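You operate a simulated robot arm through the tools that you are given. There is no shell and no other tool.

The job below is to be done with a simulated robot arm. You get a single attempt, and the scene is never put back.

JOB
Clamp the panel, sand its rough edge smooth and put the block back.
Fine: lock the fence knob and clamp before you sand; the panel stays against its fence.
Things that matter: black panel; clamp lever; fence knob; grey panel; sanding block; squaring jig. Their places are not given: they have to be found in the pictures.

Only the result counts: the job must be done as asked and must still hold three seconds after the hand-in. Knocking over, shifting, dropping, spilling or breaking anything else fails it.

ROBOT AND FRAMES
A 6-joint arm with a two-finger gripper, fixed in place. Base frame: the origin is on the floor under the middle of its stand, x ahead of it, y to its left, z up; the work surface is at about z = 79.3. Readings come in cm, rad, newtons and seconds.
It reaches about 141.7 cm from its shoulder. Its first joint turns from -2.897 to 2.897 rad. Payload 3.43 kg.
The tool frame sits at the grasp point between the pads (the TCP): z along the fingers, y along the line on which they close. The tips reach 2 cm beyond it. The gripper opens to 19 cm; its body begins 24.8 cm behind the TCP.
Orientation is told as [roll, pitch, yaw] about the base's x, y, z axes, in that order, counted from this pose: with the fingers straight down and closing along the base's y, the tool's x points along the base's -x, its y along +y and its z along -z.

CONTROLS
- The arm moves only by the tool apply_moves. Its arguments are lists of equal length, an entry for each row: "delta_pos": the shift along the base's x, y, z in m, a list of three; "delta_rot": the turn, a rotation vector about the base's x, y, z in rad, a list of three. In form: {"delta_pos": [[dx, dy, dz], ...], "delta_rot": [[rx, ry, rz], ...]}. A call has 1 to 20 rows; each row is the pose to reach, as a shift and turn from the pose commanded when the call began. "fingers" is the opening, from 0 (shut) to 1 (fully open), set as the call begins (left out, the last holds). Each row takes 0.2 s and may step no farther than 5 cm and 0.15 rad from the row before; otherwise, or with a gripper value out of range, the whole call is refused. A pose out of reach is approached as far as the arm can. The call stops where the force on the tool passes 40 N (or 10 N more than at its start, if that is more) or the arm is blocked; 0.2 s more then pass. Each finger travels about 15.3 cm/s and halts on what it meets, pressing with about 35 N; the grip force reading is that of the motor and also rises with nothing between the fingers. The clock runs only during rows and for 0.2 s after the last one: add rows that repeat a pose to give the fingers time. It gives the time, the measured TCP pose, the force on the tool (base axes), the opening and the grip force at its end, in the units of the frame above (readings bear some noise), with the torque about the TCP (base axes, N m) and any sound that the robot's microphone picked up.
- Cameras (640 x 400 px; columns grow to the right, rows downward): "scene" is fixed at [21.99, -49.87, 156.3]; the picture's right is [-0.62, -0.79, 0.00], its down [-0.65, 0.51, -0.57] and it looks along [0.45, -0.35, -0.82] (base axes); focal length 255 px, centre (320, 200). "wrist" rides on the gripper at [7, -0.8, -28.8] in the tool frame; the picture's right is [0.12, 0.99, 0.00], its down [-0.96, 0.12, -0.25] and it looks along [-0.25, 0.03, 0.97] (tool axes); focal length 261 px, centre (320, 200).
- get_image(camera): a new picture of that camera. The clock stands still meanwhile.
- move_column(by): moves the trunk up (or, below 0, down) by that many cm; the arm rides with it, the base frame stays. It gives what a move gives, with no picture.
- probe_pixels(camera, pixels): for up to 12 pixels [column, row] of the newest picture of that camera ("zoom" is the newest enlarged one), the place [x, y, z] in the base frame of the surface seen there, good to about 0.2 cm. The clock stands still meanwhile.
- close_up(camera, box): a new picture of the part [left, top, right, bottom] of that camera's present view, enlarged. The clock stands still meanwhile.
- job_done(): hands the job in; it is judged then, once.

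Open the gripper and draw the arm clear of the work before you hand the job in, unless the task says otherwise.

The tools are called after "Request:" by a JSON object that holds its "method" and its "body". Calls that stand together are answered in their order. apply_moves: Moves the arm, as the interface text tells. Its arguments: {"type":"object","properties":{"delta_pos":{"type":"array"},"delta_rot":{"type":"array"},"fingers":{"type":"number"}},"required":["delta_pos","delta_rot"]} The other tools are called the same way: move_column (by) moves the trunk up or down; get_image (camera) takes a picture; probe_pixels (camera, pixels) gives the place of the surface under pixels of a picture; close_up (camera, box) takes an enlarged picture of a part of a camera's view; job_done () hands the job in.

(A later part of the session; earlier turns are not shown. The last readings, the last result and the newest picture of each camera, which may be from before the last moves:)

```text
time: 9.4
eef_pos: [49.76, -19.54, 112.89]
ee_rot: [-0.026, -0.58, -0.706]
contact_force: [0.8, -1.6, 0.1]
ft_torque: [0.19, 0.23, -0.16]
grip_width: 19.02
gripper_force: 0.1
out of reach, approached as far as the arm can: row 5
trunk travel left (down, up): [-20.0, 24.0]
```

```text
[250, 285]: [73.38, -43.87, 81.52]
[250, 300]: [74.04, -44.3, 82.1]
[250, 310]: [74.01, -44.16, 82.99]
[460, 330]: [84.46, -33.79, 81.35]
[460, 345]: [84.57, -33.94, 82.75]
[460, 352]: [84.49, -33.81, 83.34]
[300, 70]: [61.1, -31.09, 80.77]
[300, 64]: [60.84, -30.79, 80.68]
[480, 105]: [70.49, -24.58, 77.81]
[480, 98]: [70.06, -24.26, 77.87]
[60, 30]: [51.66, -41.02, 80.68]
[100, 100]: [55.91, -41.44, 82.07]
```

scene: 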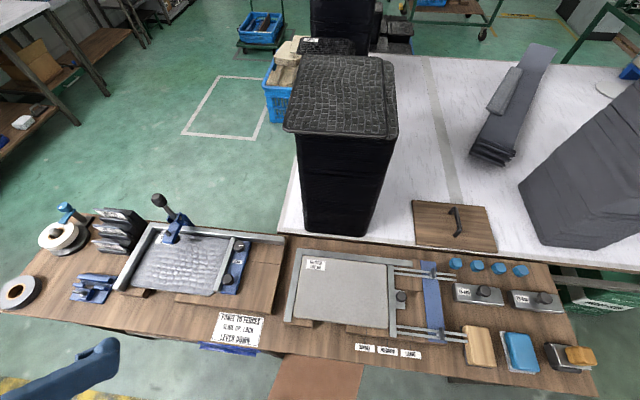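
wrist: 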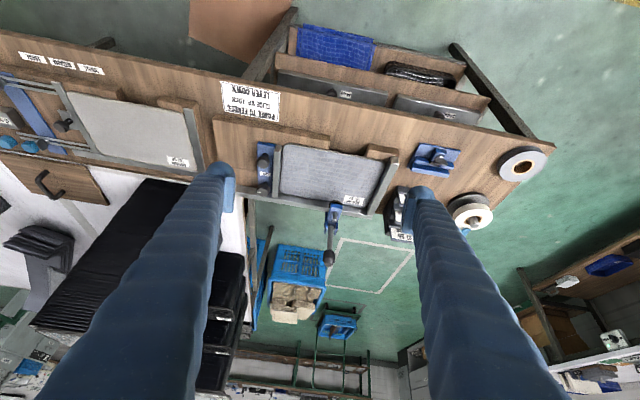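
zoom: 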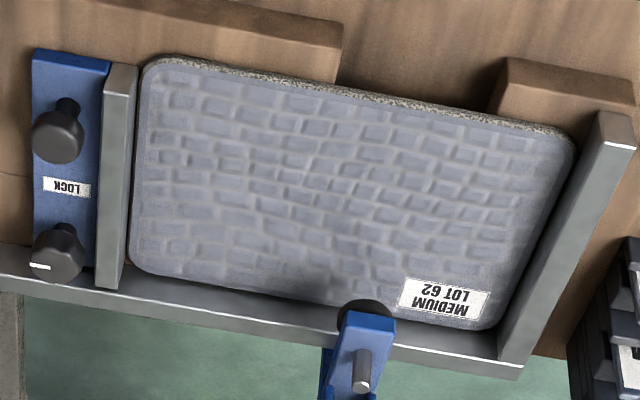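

The bench axis is at 45°: I'll use s=(x+y)/√2 along the bench and t=(x−y)/√2 outward; the rail's inner face is at t≈83.65 and left fence at s≈38.35. I'll probe the small gaps more finely with higher zoom.

Request:
{"method": "close_up", "body": {"camera": "wrist", "box": [265, 140, 305, 165]}}

Request:
{"method": "probe_pixels", "body": {"camera": "zoom", "pixels": [[150, 300], [180, 300], [210, 300], [225, 300], [235, 300], [245, 300], [260, 300], [280, 300], [400, 130], [400, 150], [400, 165], [400, 180]]}}

Request:
{"method": "close_up", "body": {"camera": "wrist", "box": [265, 180, 305, 205]}}

Request:
{"method": "probe_pixels", "body": {"camera": "zoom", "pixels": [[170, 100], [190, 100], [210, 100], [220, 100], [230, 100], [250, 100], [400, 200], [400, 220], [400, 240], [400, 260], [400, 280], [400, 300]]}}

Request:
{"method": "close_up", "body": {"camera": "wrist", "box": [355, 185, 395, 217]}}

Request:
{"method": "probe_pixels", "body": {"camera": "zoom", "pixels": [[250, 80], [270, 80], [290, 80], [300, 80], [310, 80], [330, 80], [120, 240], [120, 260], [120, 280], [120, 300], [120, 320], [120, 340]]}}

```text
16.00 times, centred on (285, 152) of wrist
```

zoom: 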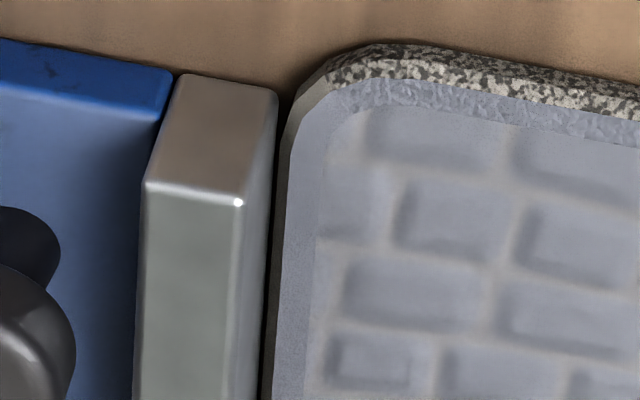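

```text
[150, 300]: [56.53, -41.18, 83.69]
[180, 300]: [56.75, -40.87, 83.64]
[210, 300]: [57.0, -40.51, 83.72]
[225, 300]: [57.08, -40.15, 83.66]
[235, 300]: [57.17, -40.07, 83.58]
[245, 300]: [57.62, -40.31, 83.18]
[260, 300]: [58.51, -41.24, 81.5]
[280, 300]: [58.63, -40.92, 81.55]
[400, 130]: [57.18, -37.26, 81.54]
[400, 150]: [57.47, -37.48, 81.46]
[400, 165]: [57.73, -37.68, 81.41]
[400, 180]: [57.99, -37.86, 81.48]
```

```text
16.00 times, centred on (285, 192) of wrist
```

zoom: 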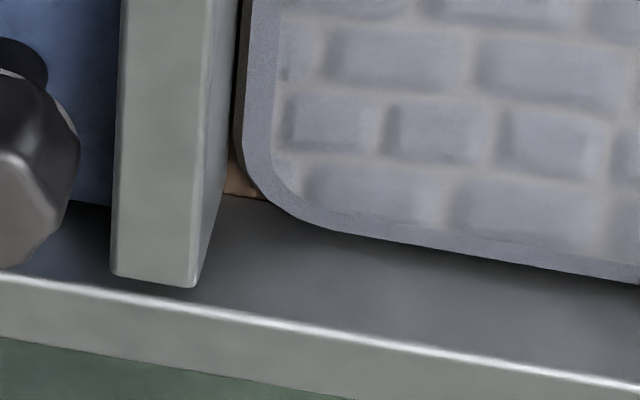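

```text
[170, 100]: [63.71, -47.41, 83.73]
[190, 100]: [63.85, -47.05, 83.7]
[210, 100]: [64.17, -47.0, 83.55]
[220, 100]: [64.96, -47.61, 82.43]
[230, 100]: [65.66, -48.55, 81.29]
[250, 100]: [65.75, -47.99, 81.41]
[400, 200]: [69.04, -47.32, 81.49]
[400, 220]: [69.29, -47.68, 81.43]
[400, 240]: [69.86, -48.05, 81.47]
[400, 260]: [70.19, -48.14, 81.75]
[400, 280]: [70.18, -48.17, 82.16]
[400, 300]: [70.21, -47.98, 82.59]
```

```text
12.50 times, centred on (375, 201) of wrist
```

zoom: 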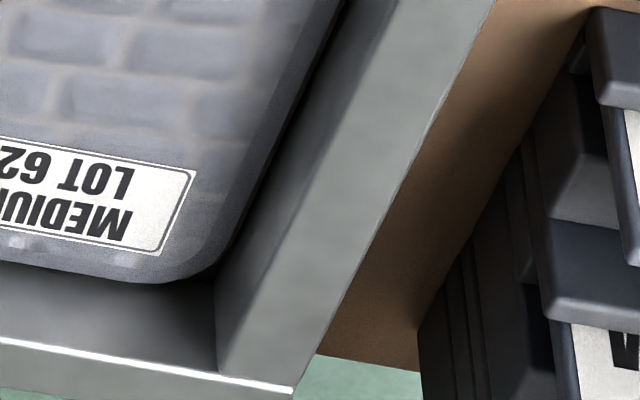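

```text
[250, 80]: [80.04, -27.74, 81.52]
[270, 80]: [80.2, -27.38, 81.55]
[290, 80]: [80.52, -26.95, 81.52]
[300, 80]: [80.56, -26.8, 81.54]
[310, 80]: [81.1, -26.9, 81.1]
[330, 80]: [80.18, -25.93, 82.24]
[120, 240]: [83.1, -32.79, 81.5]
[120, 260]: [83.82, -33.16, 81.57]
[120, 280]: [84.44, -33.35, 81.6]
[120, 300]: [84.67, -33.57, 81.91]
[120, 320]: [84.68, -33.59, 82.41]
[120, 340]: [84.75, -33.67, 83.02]
```

Panel touches both fences and the slider within measuring noise (bar face s≈12.25, panel edge s≈12.2). I go back to the vertical pose above the jig.

Request:
{"method": "apply_moves", "body": {"delta_pos": [[0.024, -0.031, 0.01], [0.048, -0.062, 0.02], [0.072, -0.093, 0.03], [0.096, -0.124, 0.04], [0.12, -0.155, 0.05], [0.12, -0.155, 0.05]], "delta_rot": [[0.081, 0.089, 0], [0.162, 0.177, 0], [0.243, 0.266, 0], [0.323, 0.354, 0], [0.404, 0.443, 0], [0.404, 0.443, 0]]}}

```text
time: 10.8
eef_pos: [61.76, -35.41, 118.01]
ee_rot: [0.001, 0.002, -0.738]
contact_force: [0.0, -1.6, -0.8]
ft_torque: [0.17, -0.06, 0.02]
grip_width: 18.99
gripper_force: 0.1
trunk travel left (down, up): [-20.0, 24.0]
```

The commanded pose follows the reached one. I take a new wrist picture and probe the two knobs precisely.

Request:
{"method": "get_image", "body": {"camera": "wrist"}}

Request:
{"method": "close_up", "body": {"camera": "scene", "box": [210, 230, 260, 300]}}

```text
taken
```

wrist: 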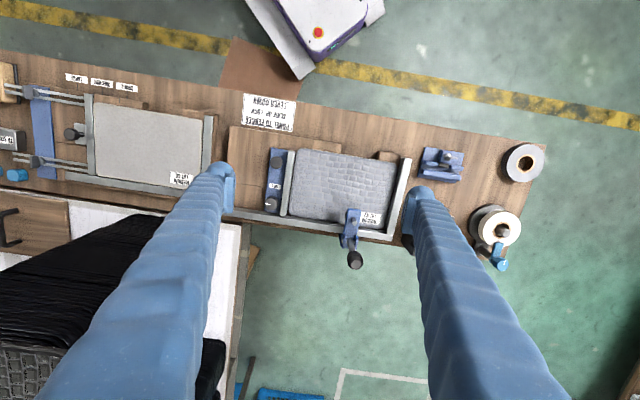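

```text
5.71 times, centred on (235, 265) of scene
```

zoom: 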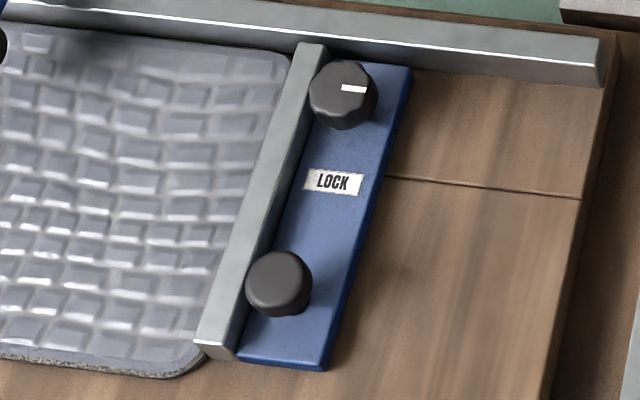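

Request:
{"method": "probe_pixels", "body": {"camera": "zoom", "pixels": [[316, 90], [374, 92], [344, 66], [343, 110], [342, 90], [250, 280], [308, 285], [280, 256], [279, 304], [280, 282], [300, 345], [335, 120]]}}

Request:
{"method": "close_up", "body": {"camera": "wrist", "box": [255, 140, 305, 220]}}

```text
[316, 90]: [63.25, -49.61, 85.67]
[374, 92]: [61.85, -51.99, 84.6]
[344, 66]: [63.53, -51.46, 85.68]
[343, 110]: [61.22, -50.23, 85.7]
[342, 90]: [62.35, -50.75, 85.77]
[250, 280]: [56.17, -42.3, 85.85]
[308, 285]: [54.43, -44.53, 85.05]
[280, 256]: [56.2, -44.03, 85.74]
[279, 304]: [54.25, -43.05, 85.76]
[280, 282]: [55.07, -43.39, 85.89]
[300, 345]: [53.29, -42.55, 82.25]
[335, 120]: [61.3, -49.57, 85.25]
```

```text
5.00 times, centred on (280, 180) of wrist
```

zoom: 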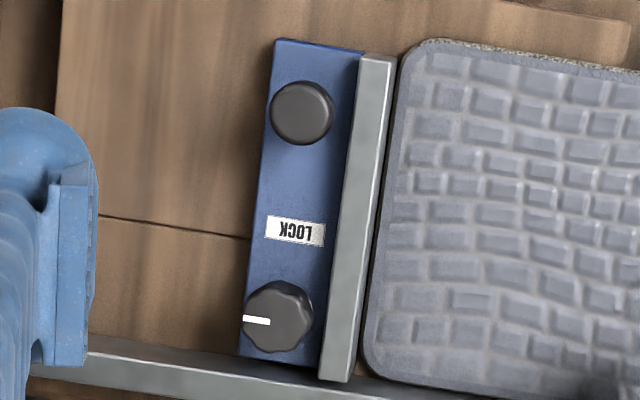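

Request:
{"method": "probe_pixels", "body": {"camera": "zoom", "pixels": [[278, 318], [250, 318], [306, 318], [278, 290], [278, 345], [301, 112], [275, 112], [328, 112], [301, 86], [301, 138], [256, 320], [330, 320]]}}

```text
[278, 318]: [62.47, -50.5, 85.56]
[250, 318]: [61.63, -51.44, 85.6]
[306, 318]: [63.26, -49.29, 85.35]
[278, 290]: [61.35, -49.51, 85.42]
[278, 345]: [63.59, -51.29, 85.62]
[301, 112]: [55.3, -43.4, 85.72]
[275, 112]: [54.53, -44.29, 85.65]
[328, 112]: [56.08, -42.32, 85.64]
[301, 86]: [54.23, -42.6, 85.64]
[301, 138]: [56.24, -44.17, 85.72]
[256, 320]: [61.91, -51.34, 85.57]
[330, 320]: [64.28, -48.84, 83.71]
```

Lock knob centre ≈ (62.45,-50.45), plain slide knob ≈ (55.25,-43.3), tops at 85.7. I'll close the fingers, turn to yaw +0.785 and go above the −s side of the plain knob to nudge the fence up against the panel gently.

Request:
{"method": "apply_moves", "body": {"delta_pos": [[-0.009, -0.01, -0.015], [-0.018, -0.02, -0.03], [-0.027, -0.03, -0.045], [-0.036, -0.04, -0.06], [-0.045, -0.05, -0.075], [-0.054, -0.06, -0.09], [-0.063, -0.07, -0.105], [-0.072, -0.08, -0.12], [-0.081, -0.09, -0.135], [-0.09, -0.1, -0.15], [-0.097, -0.111, -0.16]], "delta_rot": [[0, 0, 0.139], [0, 0, 0.278], [0, 0, 0.416], [0, 0, 0.554], [0, 0, 0.693], [0, 0, 0.831], [0, 0, 0.97], [0, 0, 1.108], [0, 0, 1.247], [0, 0, 1.385], [0, 0, 1.523]], "fingers": 0}}

Request:
{"method": "get_image", "body": {"camera": "wrist"}}

Request:
{"method": "get_image", "body": {"camera": "scene"}}

```text
time: 13.2
eef_pos: [52.08, -46.42, 101.99]
ee_rot: [0.003, 0.0, 0.784]
contact_force: [0.3, -0.7, -1.2]
ft_torque: [0.0, -0.02, 0.03]
grip_width: 0.0
gripper_force: 34.5
trunk travel left (down, up): [-20.0, 24.0]
```

```text
taken
```

wrist: 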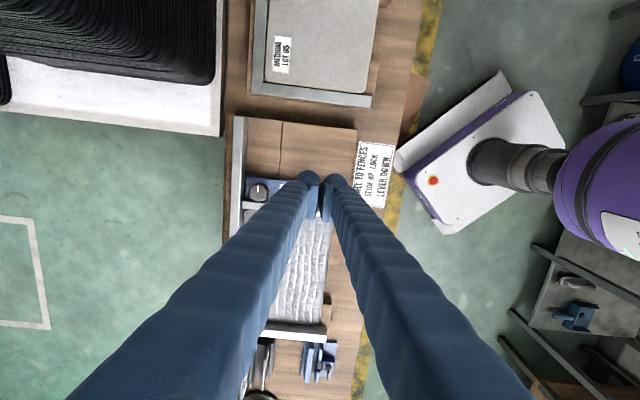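

```text
taken
```

scene: 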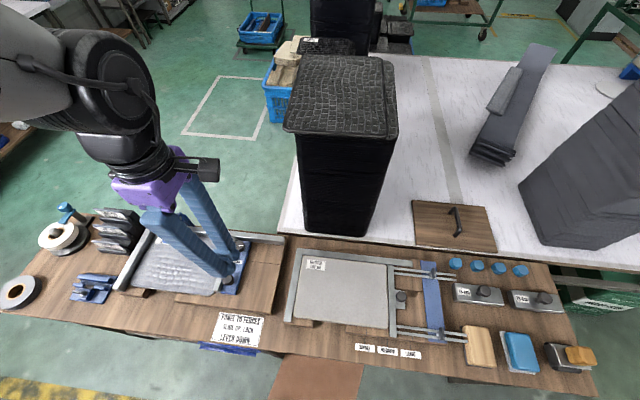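

Fingers closed at yaw +0.785. I zoom to see the tips relative to the plain knob.

Request:
{"method": "close_up", "body": {"camera": "scene", "box": [170, 200, 290, 310]}}

Request:
{"method": "close_up", "body": {"camera": "wrist", "box": [230, 150, 390, 250]}}

```text
3.64 times, centred on (230, 255) of scene
```

zoom: 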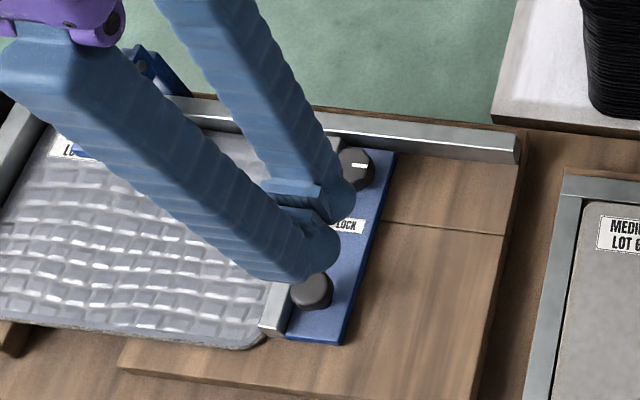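

```text
4.00 times, centred on (310, 200) of wrist
```

zoom: 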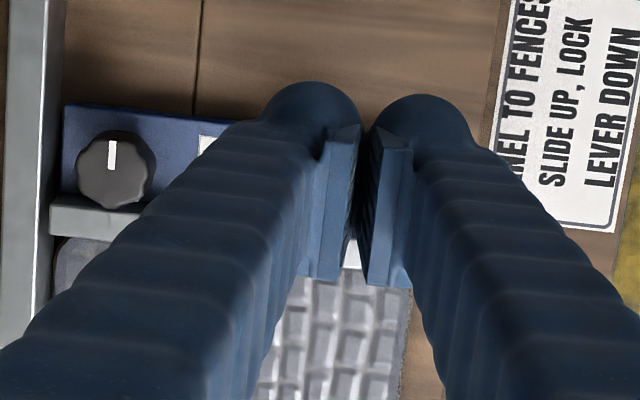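

The closed tips sit 4.4 cm to the −s side of the plain knob. I'll descend to z=85.5 and advance slowly along +s toward the knob.

Request:
{"method": "apply_moves", "body": {"delta_pos": [[0, 0, -0.04], [0, 0, -0.08], [0, 0, -0.12], [0, 0, -0.15], [0, 0, -0.165], [0.004, 0.004, -0.165], [0.007, 0.007, -0.165]], "delta_rot": [[0, 0, 0], [0, 0, 0], [0, 0, 0], [0, 0, 0], [0, 0, 0], [0, 0, 0], [0, 0, 0]]}}

Request:
{"method": "close_up", "body": {"camera": "scene", "box": [190, 230, 270, 300]}}

```text
time: 14.8
eef_pos: [52.76, -45.8, 85.53]
ee_rot: [0.001, 0.0, 0.785]
contact_force: [-1.6, -4.5, -0.1]
ft_torque: [-0.06, 0.02, -0.02]
grip_width: 0.0
gripper_force: 33.9
trunk travel left (down, up): [-20.0, 24.0]
```

```text
5.71 times, centred on (230, 265) of scene
```

zoom: 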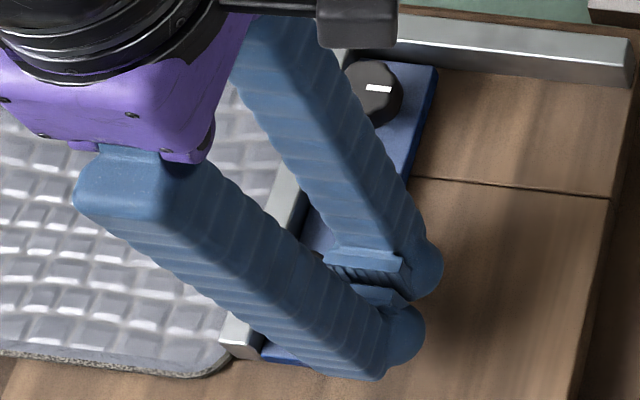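

A force of about 4 N against +s appears, so the finger may already touch the knob. I step on by small amounts.

Request:
{"method": "apply_moves", "body": {"delta_pos": [[0.001, 0.001, 0], [0.002, 0.002, 0]], "delta_rot": [[0, 0, 0], [0, 0, 0]]}}

```text
time: 15.4
eef_pos: [53.0, -45.91, 85.54]
ee_rot: [0.0, 0.0, 0.782]
contact_force: [-15.8, -21.8, 0.0]
ft_torque: [-0.19, 0.23, -0.29]
grip_width: 0.0
gripper_force: 34.8
trunk travel left (down, up): [-20.0, 24.0]
```

27 N with hardly any motion: the fence is firmly up against the panel. I back off and raise, then open and go over the lock knob.

Request:
{"method": "apply_moves", "body": {"delta_pos": [[-0.004, -0.004, 0], [-0.012, -0.012, 0], [-0.012, -0.012, 0.04], [-0.012, -0.012, 0.08], [0.01, -0.02, 0.11], [0.04, -0.03, 0.12], [0.07, -0.04, 0.12], [0.0945, -0.0455, 0.12]], "delta_rot": [[0, 0, 0], [0, 0, 0], [0, 0, 0], [0, 0, 0], [0, 0, 0], [0, 0, 0], [0, 0, 0], [0, 0, 0]]}}

Request:
{"method": "get_image", "body": {"camera": "scene"}}

```text
time: 17.2
eef_pos: [62.65, -50.1, 97.38]
ee_rot: [0.001, 0.0, 0.784]
contact_force: [0.9, -0.2, -0.7]
ft_torque: [0.0, 0.03, -0.01]
grip_width: 0.0
gripper_force: 34.2
trunk travel left (down, up): [-20.0, 24.0]
```

```text
taken
```

scene: 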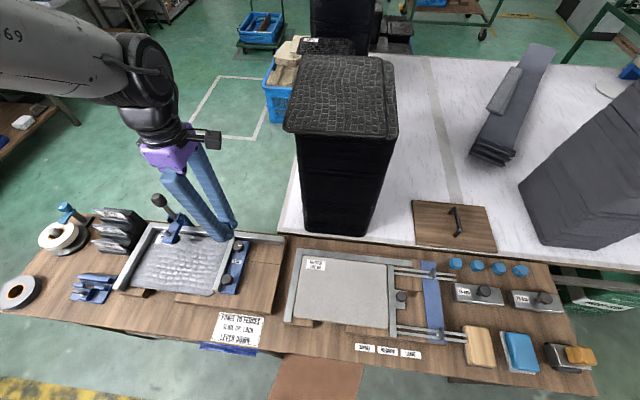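

The TCP is over the lock knob. I open to ~6 cm, align to (62.45,-50.48), and descend to z=86.4 so the tips (84.4) stay above the rail top (83.8).

Request:
{"method": "apply_moves", "body": {"delta_pos": [[-0.002, -0.004, 0], [-0.002, -0.004, -0.03], [-0.002, -0.004, -0.06], [-0.002, -0.004, -0.09], [-0.002, -0.004, -0.105], [-0.002, -0.004, -0.11]], "delta_rot": [[0, 0, 0], [0, 0, 0], [0, 0, 0], [0, 0, 0], [0, 0, 0], [0, 0, 0]], "fingers": 0.32}}

Request:
{"method": "close_up", "body": {"camera": "scene", "box": [190, 210, 280, 280]}}

Request:
{"method": "close_up", "body": {"camera": "wrist", "box": [260, 140, 380, 240]}}

```text
time: 18.6
eef_pos: [62.24, -50.55, 86.38]
ee_rot: [0.001, 0.001, 0.783]
contact_force: [0.4, -0.2, 0.5]
ft_torque: [0.01, -0.02, -0.02]
grip_width: 6.08
gripper_force: 0.1
trunk travel left (down, up): [-20.0, 24.0]
```

```text
5.71 times, centred on (235, 245) of scene
```

zoom: 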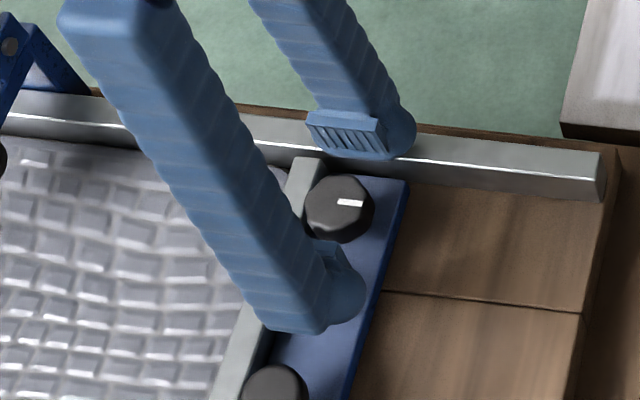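

```text
4.00 times, centred on (320, 190) of wrist
```

zoom: 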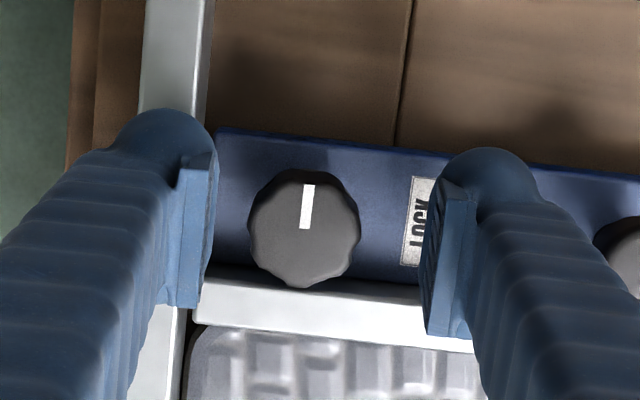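

The knob centre appears about 0.35 cm off in +x. I correct the position and then close the fingers on the knob.

Request:
{"method": "apply_moves", "body": {"delta_pos": [[0.0037, -0.0005, 0], [0.0037, -0.0005, 0]], "delta_rot": [[0, 0, 0], [0, 0, 0]]}}

Request:
{"method": "apply_moves", "body": {"delta_pos": [[0, 0, 0], [0, 0, 0], [0, 0, 0]], "delta_rot": [[0, 0, 0], [0, 0, 0], [0, 0, 0]], "fingers": 0}}

Request:
{"method": "close_up", "body": {"camera": "wrist", "box": [260, 140, 380, 240]}}

```text
time: 19.2
eef_pos: [62.71, -50.6, 86.54]
ee_rot: [-0.001, 0.001, 0.783]
contact_force: [-0.2, 0.7, -0.4]
ft_torque: [0.06, 0.03, 0.0]
grip_width: 6.09
gripper_force: 0.0
trunk travel left (down, up): [-20.0, 24.0]
```

```text
time: 19.6
eef_pos: [62.82, -50.69, 87.47]
ee_rot: [-0.009, 0.0, 0.786]
contact_force: [-8.6, 6.8, 40.7]
ft_torque: [0.4, 0.39, -0.02]
grip_width: 0.62
gripper_force: 34.0
trunk travel left (down, up): [-20.0, 24.0]
stopped in row 2: the force on the tool passed its limit at 48 N (the readings are from after the stop); the commanded pose is now the measured one
```

```text
4.00 times, centred on (320, 190) of wrist
```

zoom: 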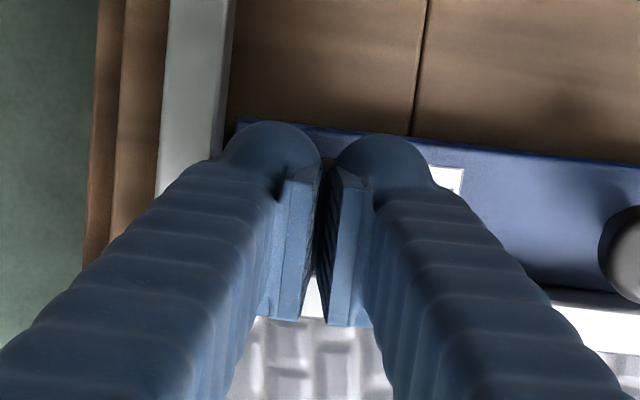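

The fingers slid up off the knob's top (width 0.62, z pushed up). I open and rise to look at the knob's shape and whether it turned.

Request:
{"method": "apply_moves", "body": {"delta_pos": [[0, 0, 0.005], [0, 0, 0.03], [0, 0, 0.07], [0, 0, 0.11], [0, 0, 0.11]], "delta_rot": [[0, 0, 0], [0, 0, 0], [0, 0, 0], [0, 0, 0], [0, 0, 0]], "fingers": 0.42}}

Request:
{"method": "close_up", "body": {"camera": "wrist", "box": [260, 150, 380, 225]}}

Request:
{"method": "close_up", "body": {"camera": "scene", "box": [215, 230, 265, 290]}}

```text
time: 20.8
eef_pos: [62.99, -50.57, 97.94]
ee_rot: [-0.003, 0.001, 0.784]
contact_force: [-1.1, 0.0, 0.9]
ft_torque: [-0.03, -0.03, 0.02]
grip_width: 7.98
gripper_force: 0.1
trunk travel left (down, up): [-20.0, 24.0]
```

```text
5.33 times, centred on (320, 188) of wrist
```

zoom: 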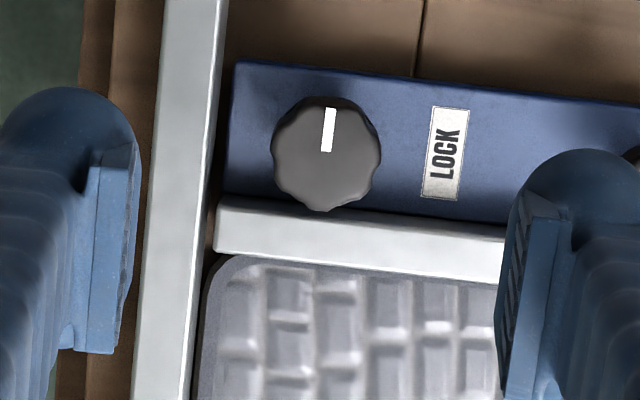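

```text
6.67 times, centred on (240, 260) of scene
```

zoom: 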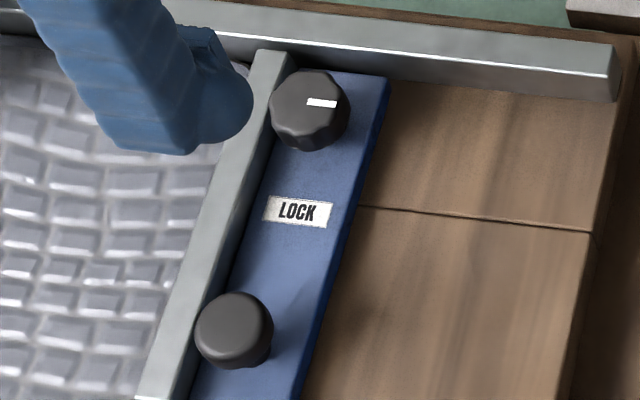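

The knob hasn't turned; I'll probe its outline precisely in a fresh wrist zoom.

Request:
{"method": "close_up", "body": {"camera": "wrist", "box": [300, 160, 348, 190]}}

Request:
{"method": "probe_pixels", "body": {"camera": "zoom", "pixels": [[280, 250], [160, 250], [400, 250], [280, 150], [280, 360], [135, 250], [430, 250], [280, 120], [280, 385], [200, 330], [370, 330], [200, 180]]}}

```text
13.33 times, centred on (324, 175) of wrist
```

zoom: 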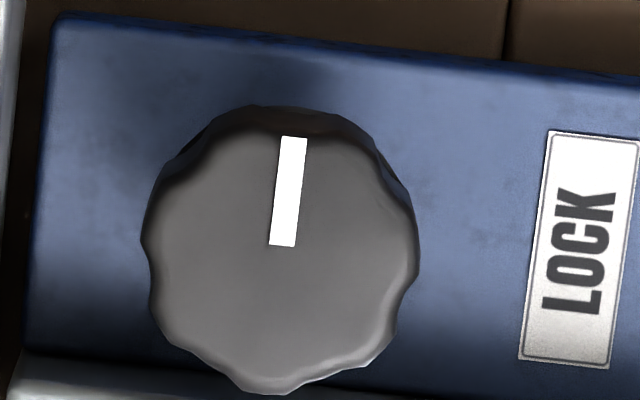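

```text
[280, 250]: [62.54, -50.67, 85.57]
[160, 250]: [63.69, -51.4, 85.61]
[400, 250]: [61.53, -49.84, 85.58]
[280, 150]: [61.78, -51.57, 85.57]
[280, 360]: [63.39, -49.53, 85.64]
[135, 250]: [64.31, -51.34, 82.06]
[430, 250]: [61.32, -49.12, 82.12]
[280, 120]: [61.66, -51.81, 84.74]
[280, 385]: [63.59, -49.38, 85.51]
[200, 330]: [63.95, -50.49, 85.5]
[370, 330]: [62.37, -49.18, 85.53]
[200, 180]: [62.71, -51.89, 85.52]
```

The knob is a 3.0 cm fluted cylinder centred at about (62.6,-50.58) with top 85.6. I'll recentre, descend to z=86.05 (tips just above the rail at 83.8) and close in stages, watching the force.

Request:
{"method": "apply_moves", "body": {"delta_pos": [[-0.004, 0, -0.03], [-0.004, 0, -0.06], [-0.004, 0, -0.09], [-0.004, 0, -0.11], [-0.004, 0, -0.1185], [-0.004, 0, -0.1185]], "delta_rot": [[0, 0, 0], [0, 0, 0], [0, 0, 0], [0, 0, 0], [0, 0, 0], [0, 0, 0]], "fingers": 0.28}}

Request:
{"method": "apply_moves", "body": {"delta_pos": [[0, 0, 0], [0, 0, 0]], "delta_rot": [[0, 0, 0], [0, 0, 0]], "fingers": 0.19}}

```text
time: 22.2
eef_pos: [62.45, -50.63, 85.89]
ee_rot: [-0.003, 0.001, 0.783]
contact_force: [0.1, -0.8, -0.2]
ft_torque: [0.01, 0.03, -0.01]
grip_width: 5.32
gripper_force: 0.0
trunk travel left (down, up): [-20.0, 24.0]
```

```text
time: 22.8
eef_pos: [62.46, -50.71, 86.06]
ee_rot: [-0.007, 0.0, 0.784]
contact_force: [0.7, -0.5, 0.2]
ft_torque: [0.03, -0.02, 0.0]
grip_width: 3.62
gripper_force: 0.0
trunk travel left (down, up): [-20.0, 24.0]
```

No contact yet at 3.6 cm opening. I check the wrist view for centring.

Request:
{"method": "close_up", "body": {"camera": "wrist", "box": [280, 150, 360, 220]}}

Request:
{"method": "close_up", "body": {"camera": "scene", "box": [215, 225, 265, 270]}}

```text
5.71 times, centred on (320, 185) of wrist
```

zoom: 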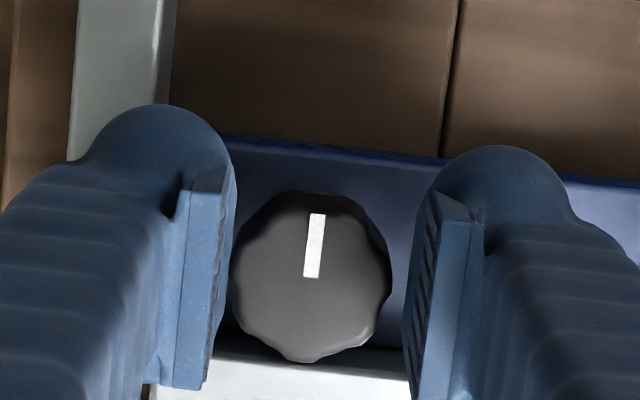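

```text
8.89 times, centred on (240, 248) of scene
```

zoom: 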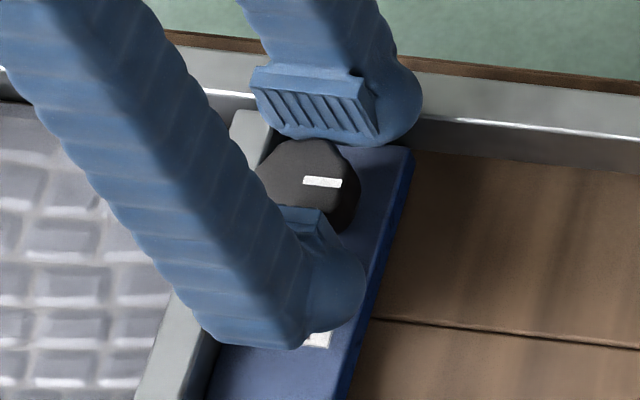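

I probe the outer pad's face and its bottom edge in this zoom to see how deep it overlaps the knob.

Request:
{"method": "probe_pixels", "body": {"camera": "zoom", "pixels": [[300, 85], [290, 110], [330, 120], [375, 130], [350, 133], [290, 132], [400, 110], [405, 140], [370, 70], [320, 135], [300, 165], [330, 300]]}}

```text
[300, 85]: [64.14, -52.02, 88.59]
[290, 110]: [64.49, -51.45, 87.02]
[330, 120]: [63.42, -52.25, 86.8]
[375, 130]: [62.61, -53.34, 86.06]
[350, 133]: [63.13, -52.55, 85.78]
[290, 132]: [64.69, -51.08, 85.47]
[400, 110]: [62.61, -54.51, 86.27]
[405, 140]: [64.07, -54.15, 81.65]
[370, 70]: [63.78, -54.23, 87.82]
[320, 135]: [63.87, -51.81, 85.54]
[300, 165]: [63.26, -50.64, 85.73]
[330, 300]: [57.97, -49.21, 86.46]
```

The pad bottoms are only ~0.7 cm below the TCP while the finger domes reach 2 cm, so a vertical grip barely overlaps the knob. I'll rise and tilt the tool 0.45 rad so the pad corners (−x side) become the lowest part, then grip deeper.

Request:
{"method": "apply_moves", "body": {"delta_pos": [[0, 0, 0.02], [0, 0, 0.05], [0, 0, 0.06], [0, 0, 0.06], [0, 0, 0.06], [0, 0, 0.06]], "delta_rot": [[0, 0, 0], [-0.08, 0.08, 0], [-0.16, 0.16, 0], [-0.24, 0.24, 0], [-0.318, 0.318, 0], [-0.318, 0.318, 0]], "fingers": 0.3}}

Request:
{"method": "get_image", "body": {"camera": "scene"}}

Request:
{"method": "close_up", "body": {"camera": "wrist", "box": [260, 150, 380, 240]}}

```text
time: 24.2
eef_pos: [62.5, -50.66, 92.04]
ee_rot: [-0.008, 0.45, 0.782]
contact_force: [-0.4, 0.1, 0.1]
ft_torque: [-0.09, 0.02, 0.01]
grip_width: 5.69
gripper_force: 0.1
trunk travel left (down, up): [-20.0, 24.0]
```

```text
taken
```

scene: 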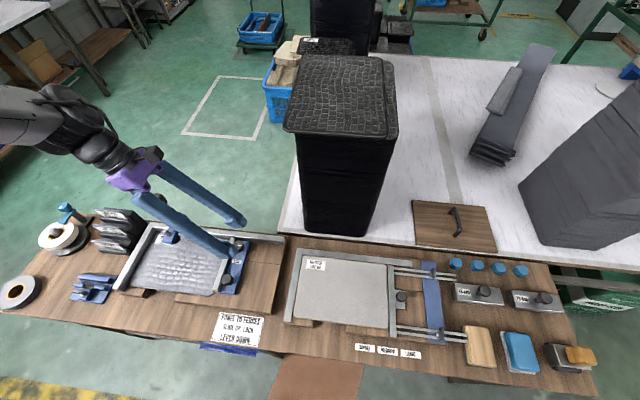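

```text
4.44 times, centred on (320, 195) of wrist
```

zoom: 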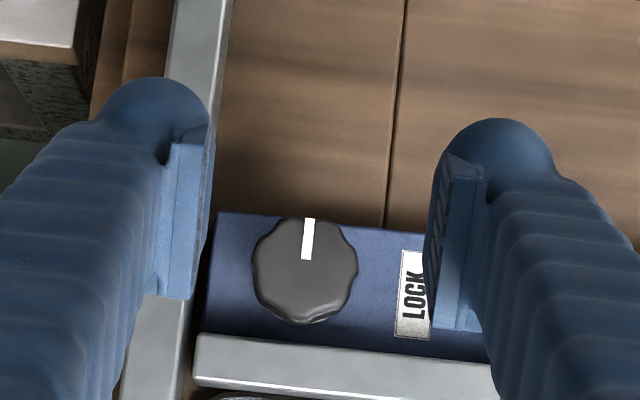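

Tilt achieved. I'll descend toward the grip pose (62.1,-51.07), first to z≈86, and inspect.

Request:
{"method": "apply_moves", "body": {"delta_pos": [[-0.004, -0.004, -0.02], [-0.004, -0.004, -0.04], [-0.004, -0.004, -0.055], [-0.004, -0.004, -0.06]], "delta_rot": [[0, 0, 0], [0, 0, 0], [0, 0, 0], [0, 0, 0]]}}

Request:
{"method": "close_up", "body": {"camera": "scene", "box": [205, 215, 275, 270]}}

Request:
{"method": "close_up", "body": {"camera": "wrist", "box": [270, 150, 370, 220]}}

```text
time: 25.2
eef_pos: [62.23, -51.0, 86.22]
ee_rot: [-0.008, 0.45, 0.781]
contact_force: [1.2, 1.7, 9.2]
ft_torque: [-0.11, -0.32, 0.13]
grip_width: 5.7
gripper_force: 0.0
trunk travel left (down, up): [-20.0, 24.0]
```

```text
7.27 times, centred on (240, 242) of scene
```

zoom: 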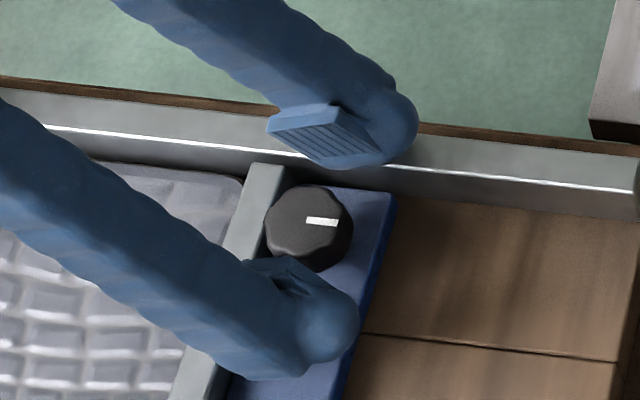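

```text
5.71 times, centred on (320, 185) of wrist
```

zoom: 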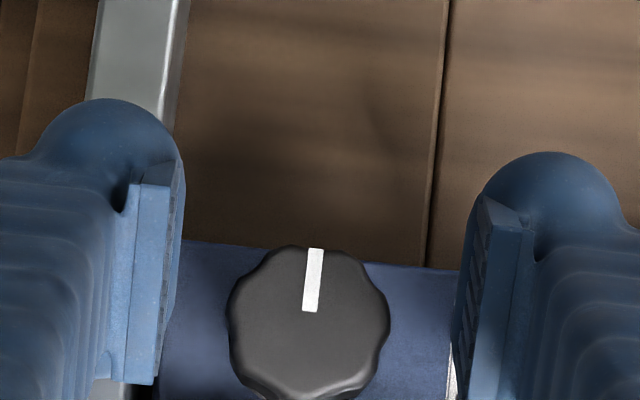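

A 9 N upward force indicates the outer pad's corner touches the rail. I'll probe the pad's lower edge now.

Request:
{"method": "close_up", "body": {"camera": "scene", "box": [225, 222, 265, 252]}}

Request:
{"method": "probe_pixels", "body": {"camera": "zoom", "pixels": [[150, 120], [180, 180], [220, 210], [260, 235], [300, 255], [330, 260], [120, 140], [350, 200], [400, 150], [140, 165], [280, 270], [60, 200]]}}

```text
13.33 times, centred on (245, 237) of scene
```

zoom: 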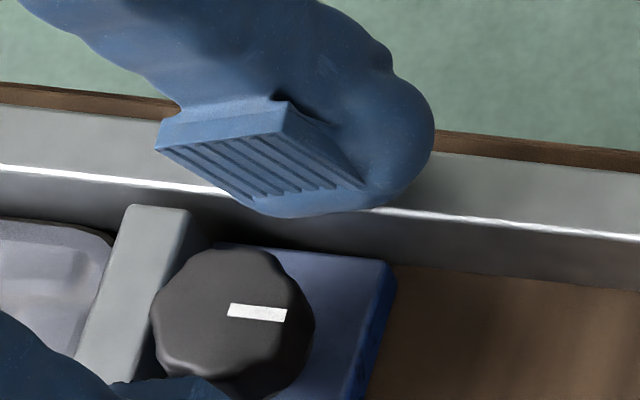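

```text
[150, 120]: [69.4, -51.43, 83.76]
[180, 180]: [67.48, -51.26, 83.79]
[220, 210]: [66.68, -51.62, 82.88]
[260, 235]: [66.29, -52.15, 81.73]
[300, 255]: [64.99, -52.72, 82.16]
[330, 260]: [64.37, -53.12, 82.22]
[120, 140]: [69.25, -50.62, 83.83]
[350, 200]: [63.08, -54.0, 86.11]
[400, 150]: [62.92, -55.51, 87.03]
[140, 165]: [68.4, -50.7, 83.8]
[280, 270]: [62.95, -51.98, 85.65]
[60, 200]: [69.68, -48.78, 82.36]
```

Request:
{"method": "probe_pixels", "body": {"camera": "zoom", "pixels": [[165, 150], [200, 165], [230, 182], [255, 195], [275, 205], [300, 212], [280, 160], [330, 180], [260, 140], [170, 130], [380, 200], [300, 200]]}}

```text
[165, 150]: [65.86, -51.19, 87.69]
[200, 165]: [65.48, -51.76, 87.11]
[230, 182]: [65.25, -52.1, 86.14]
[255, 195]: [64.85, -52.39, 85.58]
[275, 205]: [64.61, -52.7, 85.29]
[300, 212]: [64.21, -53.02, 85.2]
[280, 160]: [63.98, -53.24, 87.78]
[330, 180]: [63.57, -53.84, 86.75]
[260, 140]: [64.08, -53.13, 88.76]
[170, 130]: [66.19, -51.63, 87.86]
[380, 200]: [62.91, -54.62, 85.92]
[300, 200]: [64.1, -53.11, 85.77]
```

The collision shape of the tips seems to be what touched the rail. I probe the knob's face centre again from this zoom to get an accurate centre.

Request:
{"method": "probe_pixels", "body": {"camera": "zoom", "pixels": [[233, 322], [160, 320], [305, 322], [233, 258], [230, 312], [200, 350], [270, 270], [180, 280]]}}

```text
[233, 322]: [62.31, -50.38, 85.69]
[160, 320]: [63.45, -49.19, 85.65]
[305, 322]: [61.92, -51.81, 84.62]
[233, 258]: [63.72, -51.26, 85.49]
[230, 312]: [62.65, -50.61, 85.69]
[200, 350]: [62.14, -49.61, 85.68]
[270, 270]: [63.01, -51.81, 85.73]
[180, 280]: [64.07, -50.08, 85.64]
```

Best fit centre is about (62.7,-50.6). I return to vertical and descend to TCP z≈85.85, the lowest the rail allows, which puts the pads' flat part beside the knob head.

Request:
{"method": "apply_moves", "body": {"delta_pos": [[0, 0, 0.03], [0, 0, 0.05], [0, 0, 0.05], [0.002, 0.002, 0.05], [0.0047, 0.004, 0.05], [0.0047, 0.004, 0.03], [0.0047, 0.004, 0.01], [0.0047, 0.004, -0.001], [0.0047, 0.004, -0.0037], [0.0047, 0.004, -0.0037]], "delta_rot": [[0.08, -0.08, 0], [0.16, -0.16, 0], [0.24, -0.24, 0], [0.318, -0.318, 0], [0.318, -0.318, 0], [0.318, -0.318, 0], [0.318, -0.318, 0], [0.318, -0.318, 0], [0.318, -0.318, 0], [0.318, -0.318, 0]], "fingers": 0.28}}

```text
time: 27.4
eef_pos: [62.6, -50.72, 85.85]
ee_rot: [-0.003, 0.001, 0.784]
contact_force: [-0.5, 0.2, 2.4]
ft_torque: [-0.03, -0.05, -0.01]
grip_width: 5.34
gripper_force: 0.0
trunk travel left (down, up): [-20.0, 24.0]
```

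At z=85.85 with only slight contact. I close in stages: first to 0.185.

Request:
{"method": "apply_moves", "body": {"delta_pos": [[0, 0, 0.0], [0, 0, 0.0]], "delta_rot": [[0, 0, 0], [0, 0, 0]], "fingers": 0.175}}

Request:
{"method": "apply_moves", "body": {"delta_pos": [[0, 0, 0.0], [0, 0, 0.0]], "delta_rot": [[0, 0, 0], [0, 0, 0]], "fingers": 0.15}}

```text
time: 28.0
eef_pos: [62.58, -50.65, 85.8]
ee_rot: [-0.007, 0.0, 0.785]
contact_force: [1.7, -0.9, -0.3]
ft_torque: [-0.02, 0.01, 0.0]
grip_width: 3.46
gripper_force: 1.0
trunk travel left (down, up): [-20.0, 24.0]
```

```text
time: 28.6
eef_pos: [62.67, -50.88, 85.77]
ee_rot: [-0.005, 0.0, 0.783]
contact_force: [4.9, -5.9, 0.1]
ft_torque: [-0.11, -0.08, -0.06]
grip_width: 3.18
gripper_force: 45.2
trunk travel left (down, up): [-20.0, 24.0]
```

The knob is gripped: width 3.18, grip 45 N, no vertical force. I turn clockwise (negative z) in small steps first.

Request:
{"method": "apply_moves", "body": {"delta_pos": [[0.001, -0.001, 0], [0.001, -0.001, 0], [0.001, -0.001, 0], [0.001, -0.001, 0]], "delta_rot": [[0, 0, -0.08], [0, 0, -0.16], [0, 0, -0.24], [0, 0, -0.32]], "fingers": 0.1}}

Request:
{"method": "close_up", "body": {"camera": "wrist", "box": [270, 150, 370, 220]}}

```text
time: 29.6
eef_pos: [62.53, -50.66, 85.74]
ee_rot: [-0.004, -0.001, 0.463]
contact_force: [-6.0, 6.6, 2.0]
ft_torque: [0.09, 0.02, 0.02]
grip_width: 3.19
gripper_force: 45.0
trunk travel left (down, up): [-20.0, 24.0]
```

```text
5.71 times, centred on (320, 185) of wrist
```

zoom: 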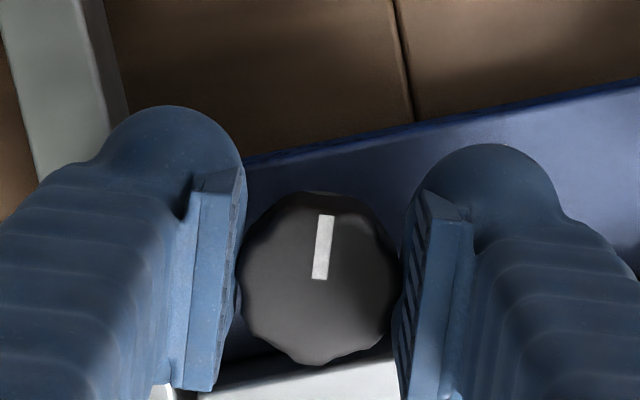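

The mark turned together with the tool (still pointing "up" in the tool view), so the knob is turning. I continue clockwise toward a total of 90°.

Request:
{"method": "apply_moves", "body": {"delta_pos": [[0, 0, 0], [0, 0, 0], [0, 0, 0], [0, 0, 0], [0, 0, 0]], "delta_rot": [[0, 0, -0.12], [0, 0, -0.24], [0, 0, -0.36], [0, 0, -0.48], [0, 0, -0.6]]}}

Request:
{"method": "apply_moves", "body": {"delta_pos": [[0, 0, 0], [0, 0, 0], [0, 0, 0], [0, 0, 0], [0, 0, 0]], "delta_rot": [[0, 0, -0.12], [0, 0, -0.24], [0, 0, -0.36], [0, 0, -0.48], [0, 0, -0.6]]}}

Request:
{"method": "close_up", "body": {"camera": "wrist", "box": [270, 150, 370, 220]}}

Request:
{"method": "close_up", "body": {"camera": "scene", "box": [205, 215, 275, 270]}}

```text
time: 30.8
eef_pos: [62.45, -50.63, 85.76]
ee_rot: [-0.004, 0.002, -0.139]
contact_force: [-20.5, 21.5, 14.4]
ft_torque: [0.22, -0.2, 0.11]
grip_width: 3.19
gripper_force: 45.2
trunk travel left (down, up): [-20.0, 24.0]
```

```text
time: 32.0
eef_pos: [62.57, -50.67, 85.91]
ee_rot: [-0.005, 0.0, -0.739]
contact_force: [-17.9, 20.2, 6.8]
ft_torque: [0.13, -0.04, -0.03]
grip_width: 3.19
gripper_force: 45.1
trunk travel left (down, up): [-20.0, 24.0]
```

```text
5.71 times, centred on (320, 185) of wrist
```

zoom: 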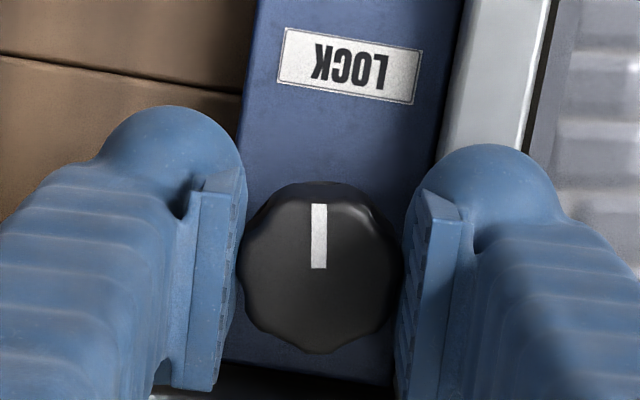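

```text
7.27 times, centred on (240, 242) of scene
```

zoom: 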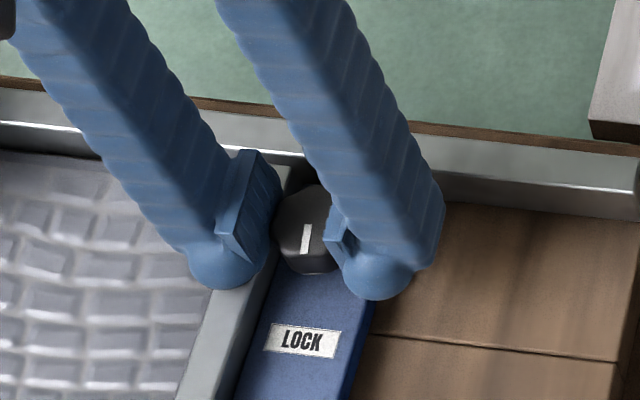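

The mark now points at the LOCK label after ~87°. I relieve the lateral force slightly and turn a bit more to see whether there is a stop.

Request:
{"method": "apply_moves", "body": {"delta_pos": [[-0.0015, 0.0015, 0], [-0.0015, 0.0015, 0], [-0.0015, 0.0015, 0]], "delta_rot": [[0, 0, -0.05], [0, 0, -0.1], [0, 0, -0.15]]}}

Request:
{"method": "close_up", "body": {"camera": "wrist", "box": [270, 150, 370, 220]}}

```text
time: 32.8
eef_pos: [62.52, -50.68, 85.81]
ee_rot: [-0.006, -0.004, -0.889]
contact_force: [-7.0, 6.2, 6.2]
ft_torque: [-0.11, -0.05, 0.0]
grip_width: 3.16
gripper_force: 45.0
trunk travel left (down, up): [-20.0, 24.0]
```

```text
5.71 times, centred on (320, 185) of wrist
```

zoom: 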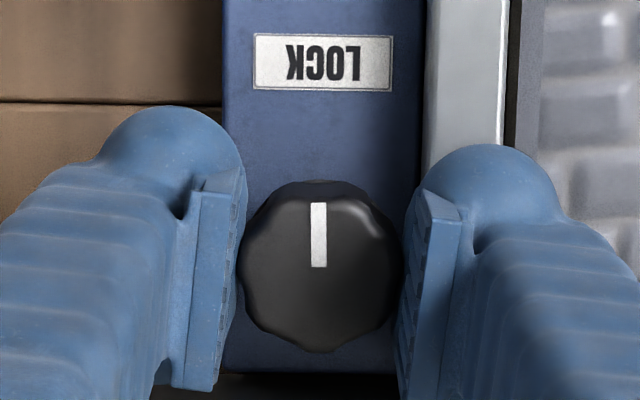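

The mark points straight at LOCK and the torque is still ~0. I test a little further for an end stop.

Request:
{"method": "apply_moves", "body": {"delta_pos": [[0, 0, 0], [0, 0, 0], [0, 0, 0]], "delta_rot": [[0, 0, -0.05], [0, 0, -0.1], [0, 0, -0.15]]}}

Request:
{"method": "close_up", "body": {"camera": "wrist", "box": [270, 150, 370, 220]}}

```text
time: 33.6
eef_pos: [62.54, -50.63, 85.77]
ee_rot: [-0.006, -0.005, -1.037]
contact_force: [1.7, -2.1, 10.8]
ft_torque: [-0.08, -0.13, 0.69]
grip_width: 3.18
gripper_force: 44.1
trunk travel left (down, up): [-20.0, 24.0]
```

```text
5.71 times, centred on (320, 185) of wrist
```

zoom: 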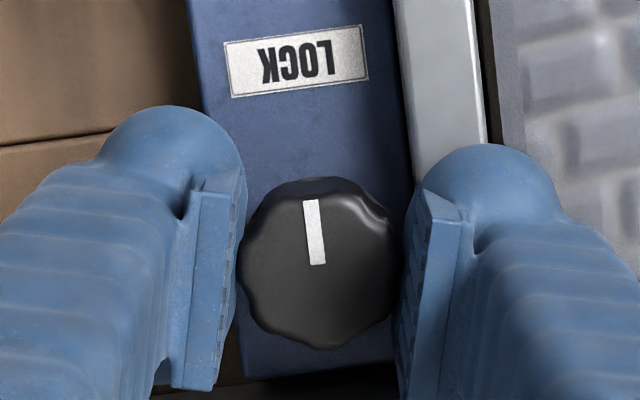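

Torque rose to 0.69 N·m and the mark stayed aligned with the plate: the knob is at its end stop (locked). I open the fingers and rise.

Request:
{"method": "apply_moves", "body": {"delta_pos": [[0, 0, 0], [0, 0, 0.0], [0, 0, 0.03], [0, 0, 0.07], [0, 0, 0.11], [0, 0, 0.15], [0, 0, 0.19], [0, 0, 0.23]], "delta_rot": [[0, 0, 0], [0, 0, 0], [0, 0, 0], [0, 0, 0], [0, 0, 0], [0, 0, 0], [0, 0, 0], [0, 0, 0]], "fingers": 0.27}}

Request:
{"method": "get_image", "body": {"camera": "wrist"}}

Request:
{"method": "close_up", "body": {"camera": "wrist", "box": [240, 130, 440, 290]}}

```text
time: 35.4
eef_pos: [62.48, -50.55, 108.86]
ee_rot: [-0.004, 0.001, -1.036]
contact_force: [0.3, 0.2, 0.1]
ft_torque: [-0.02, -0.03, 0.02]
grip_width: 5.1
gripper_force: 0.1
trunk travel left (down, up): [-20.0, 24.0]
```

```text
taken
```

wrist: 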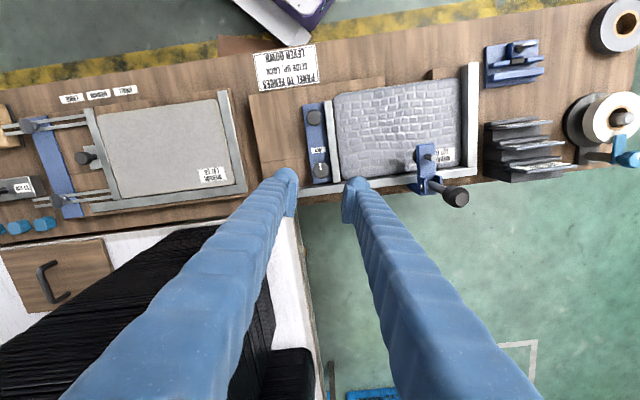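

```text
2.50 times, centred on (340, 210) of wrist
```

zoom: 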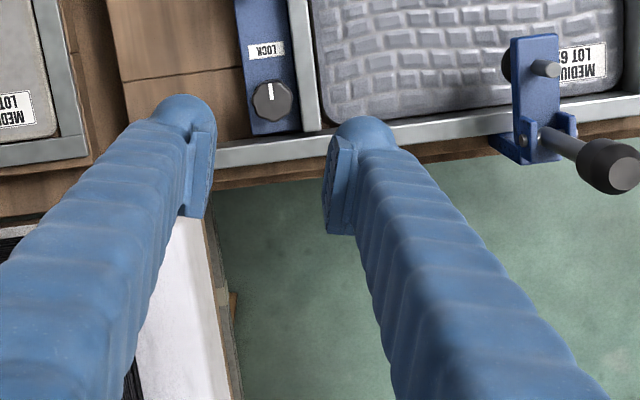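

The knob's mark now points to LOCK. Next the lever: I close the fingers and move to the inner side of the lever knob (target s=28.1, t≈80) at z≈108 with yaw −0.785.

Request:
{"method": "apply_moves", "body": {"delta_pos": [[0.028, 0.027, 0], [0.056, 0.055, 0], [0.085, 0.082, 0], [0.113, 0.11, 0], [0.139, 0.139, 0]], "delta_rot": [[0, 0, 0.05], [0, 0, 0.1], [0, 0, 0.15], [0, 0, 0.2], [0, 0, 0.25]], "fingers": 0}}

Request:
{"method": "get_image", "body": {"camera": "wrist"}}

Request:
{"method": "get_image", "body": {"camera": "scene"}}

```text
time: 36.6
eef_pos: [76.25, -36.66, 108.69]
ee_rot: [-0.005, 0.0, -0.785]
contact_force: [-0.4, 1.0, 0.0]
ft_torque: [-0.06, 0.05, -0.01]
grip_width: 0.0
gripper_force: 34.2
trunk travel left (down, up): [-20.0, 24.0]
```

```text
taken
```

wrist: 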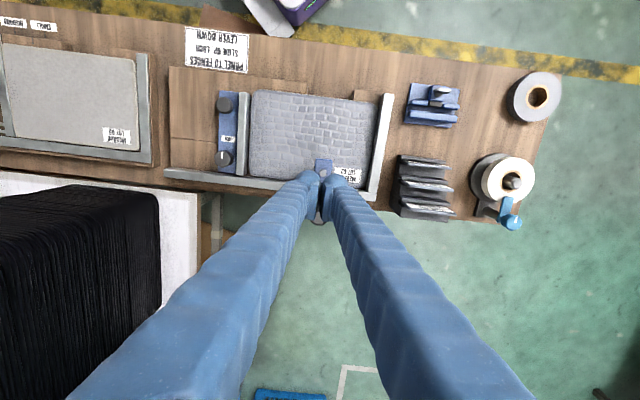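

```text
taken
```

scene: 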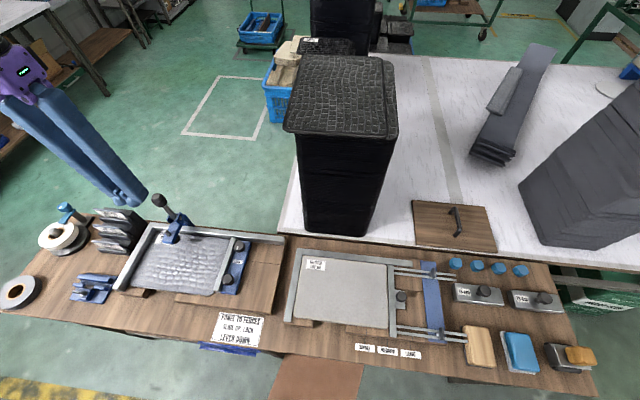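

TCP at s=28.0, t=79.8, well inside the lever knob (t≈84.4). I descend to z≈98.5 and approach outward until contact.

Request:
{"method": "apply_moves", "body": {"delta_pos": [[0, 0, -0.04], [0, 0, -0.08], [0, 0, -0.102], [0.0071, -0.0071, -0.102], [0.0142, -0.0142, -0.102]], "delta_rot": [[0, 0, 0], [0, 0, 0], [0, 0, 0], [0, 0, 0], [0, 0, 0]]}}

Request:
{"method": "close_up", "body": {"camera": "scene", "box": [120, 170, 220, 250]}}

```text
time: 38.0
eef_pos: [77.42, -37.54, 98.1]
ee_rot: [-0.01, 0.015, -0.787]
contact_force: [-5.7, 7.2, -4.6]
ft_torque: [0.04, 0.05, 0.15]
grip_width: 0.01
gripper_force: 34.3
trunk travel left (down, up): [-20.0, 24.0]
stopped in row 5: the force on the tool passed its limit at 41 N (the readings are from after the stop); the commanded pose is now the measured one
```

```text
5.00 times, centred on (170, 210) of scene
```

zoom: 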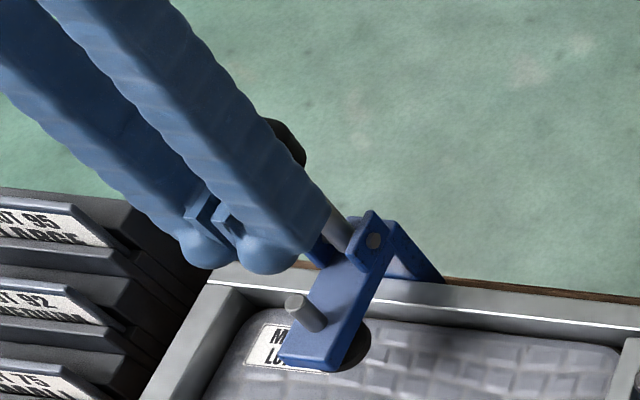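

Contact with the lever knob at t≈82.8 stopped the move at 41 N. I'll push more slowly (1–2 mm steps) to see whether the lever yields outward.

Request:
{"method": "apply_moves", "body": {"delta_pos": [[0.0007, -0.0007, 0], [0.0014, -0.0014, 0], [0.0021, -0.0021, 0], [0.0028, -0.0028, 0]], "delta_rot": [[0, 0, 0], [0, 0, 0], [0, 0, 0], [0, 0, 0]]}}

```text
time: 39.0
eef_pos: [77.56, -37.63, 98.1]
ee_rot: [-0.01, 0.021, -0.787]
contact_force: [-5.2, 7.2, -4.0]
ft_torque: [0.09, -0.03, 0.12]
grip_width: 0.0
gripper_force: 33.8
trunk travel left (down, up): [-20.0, 24.0]
stopped in row 4: the force on the tool passed its limit at 41 N (the readings are from after the stop); the commanded pose is now the measured one
```

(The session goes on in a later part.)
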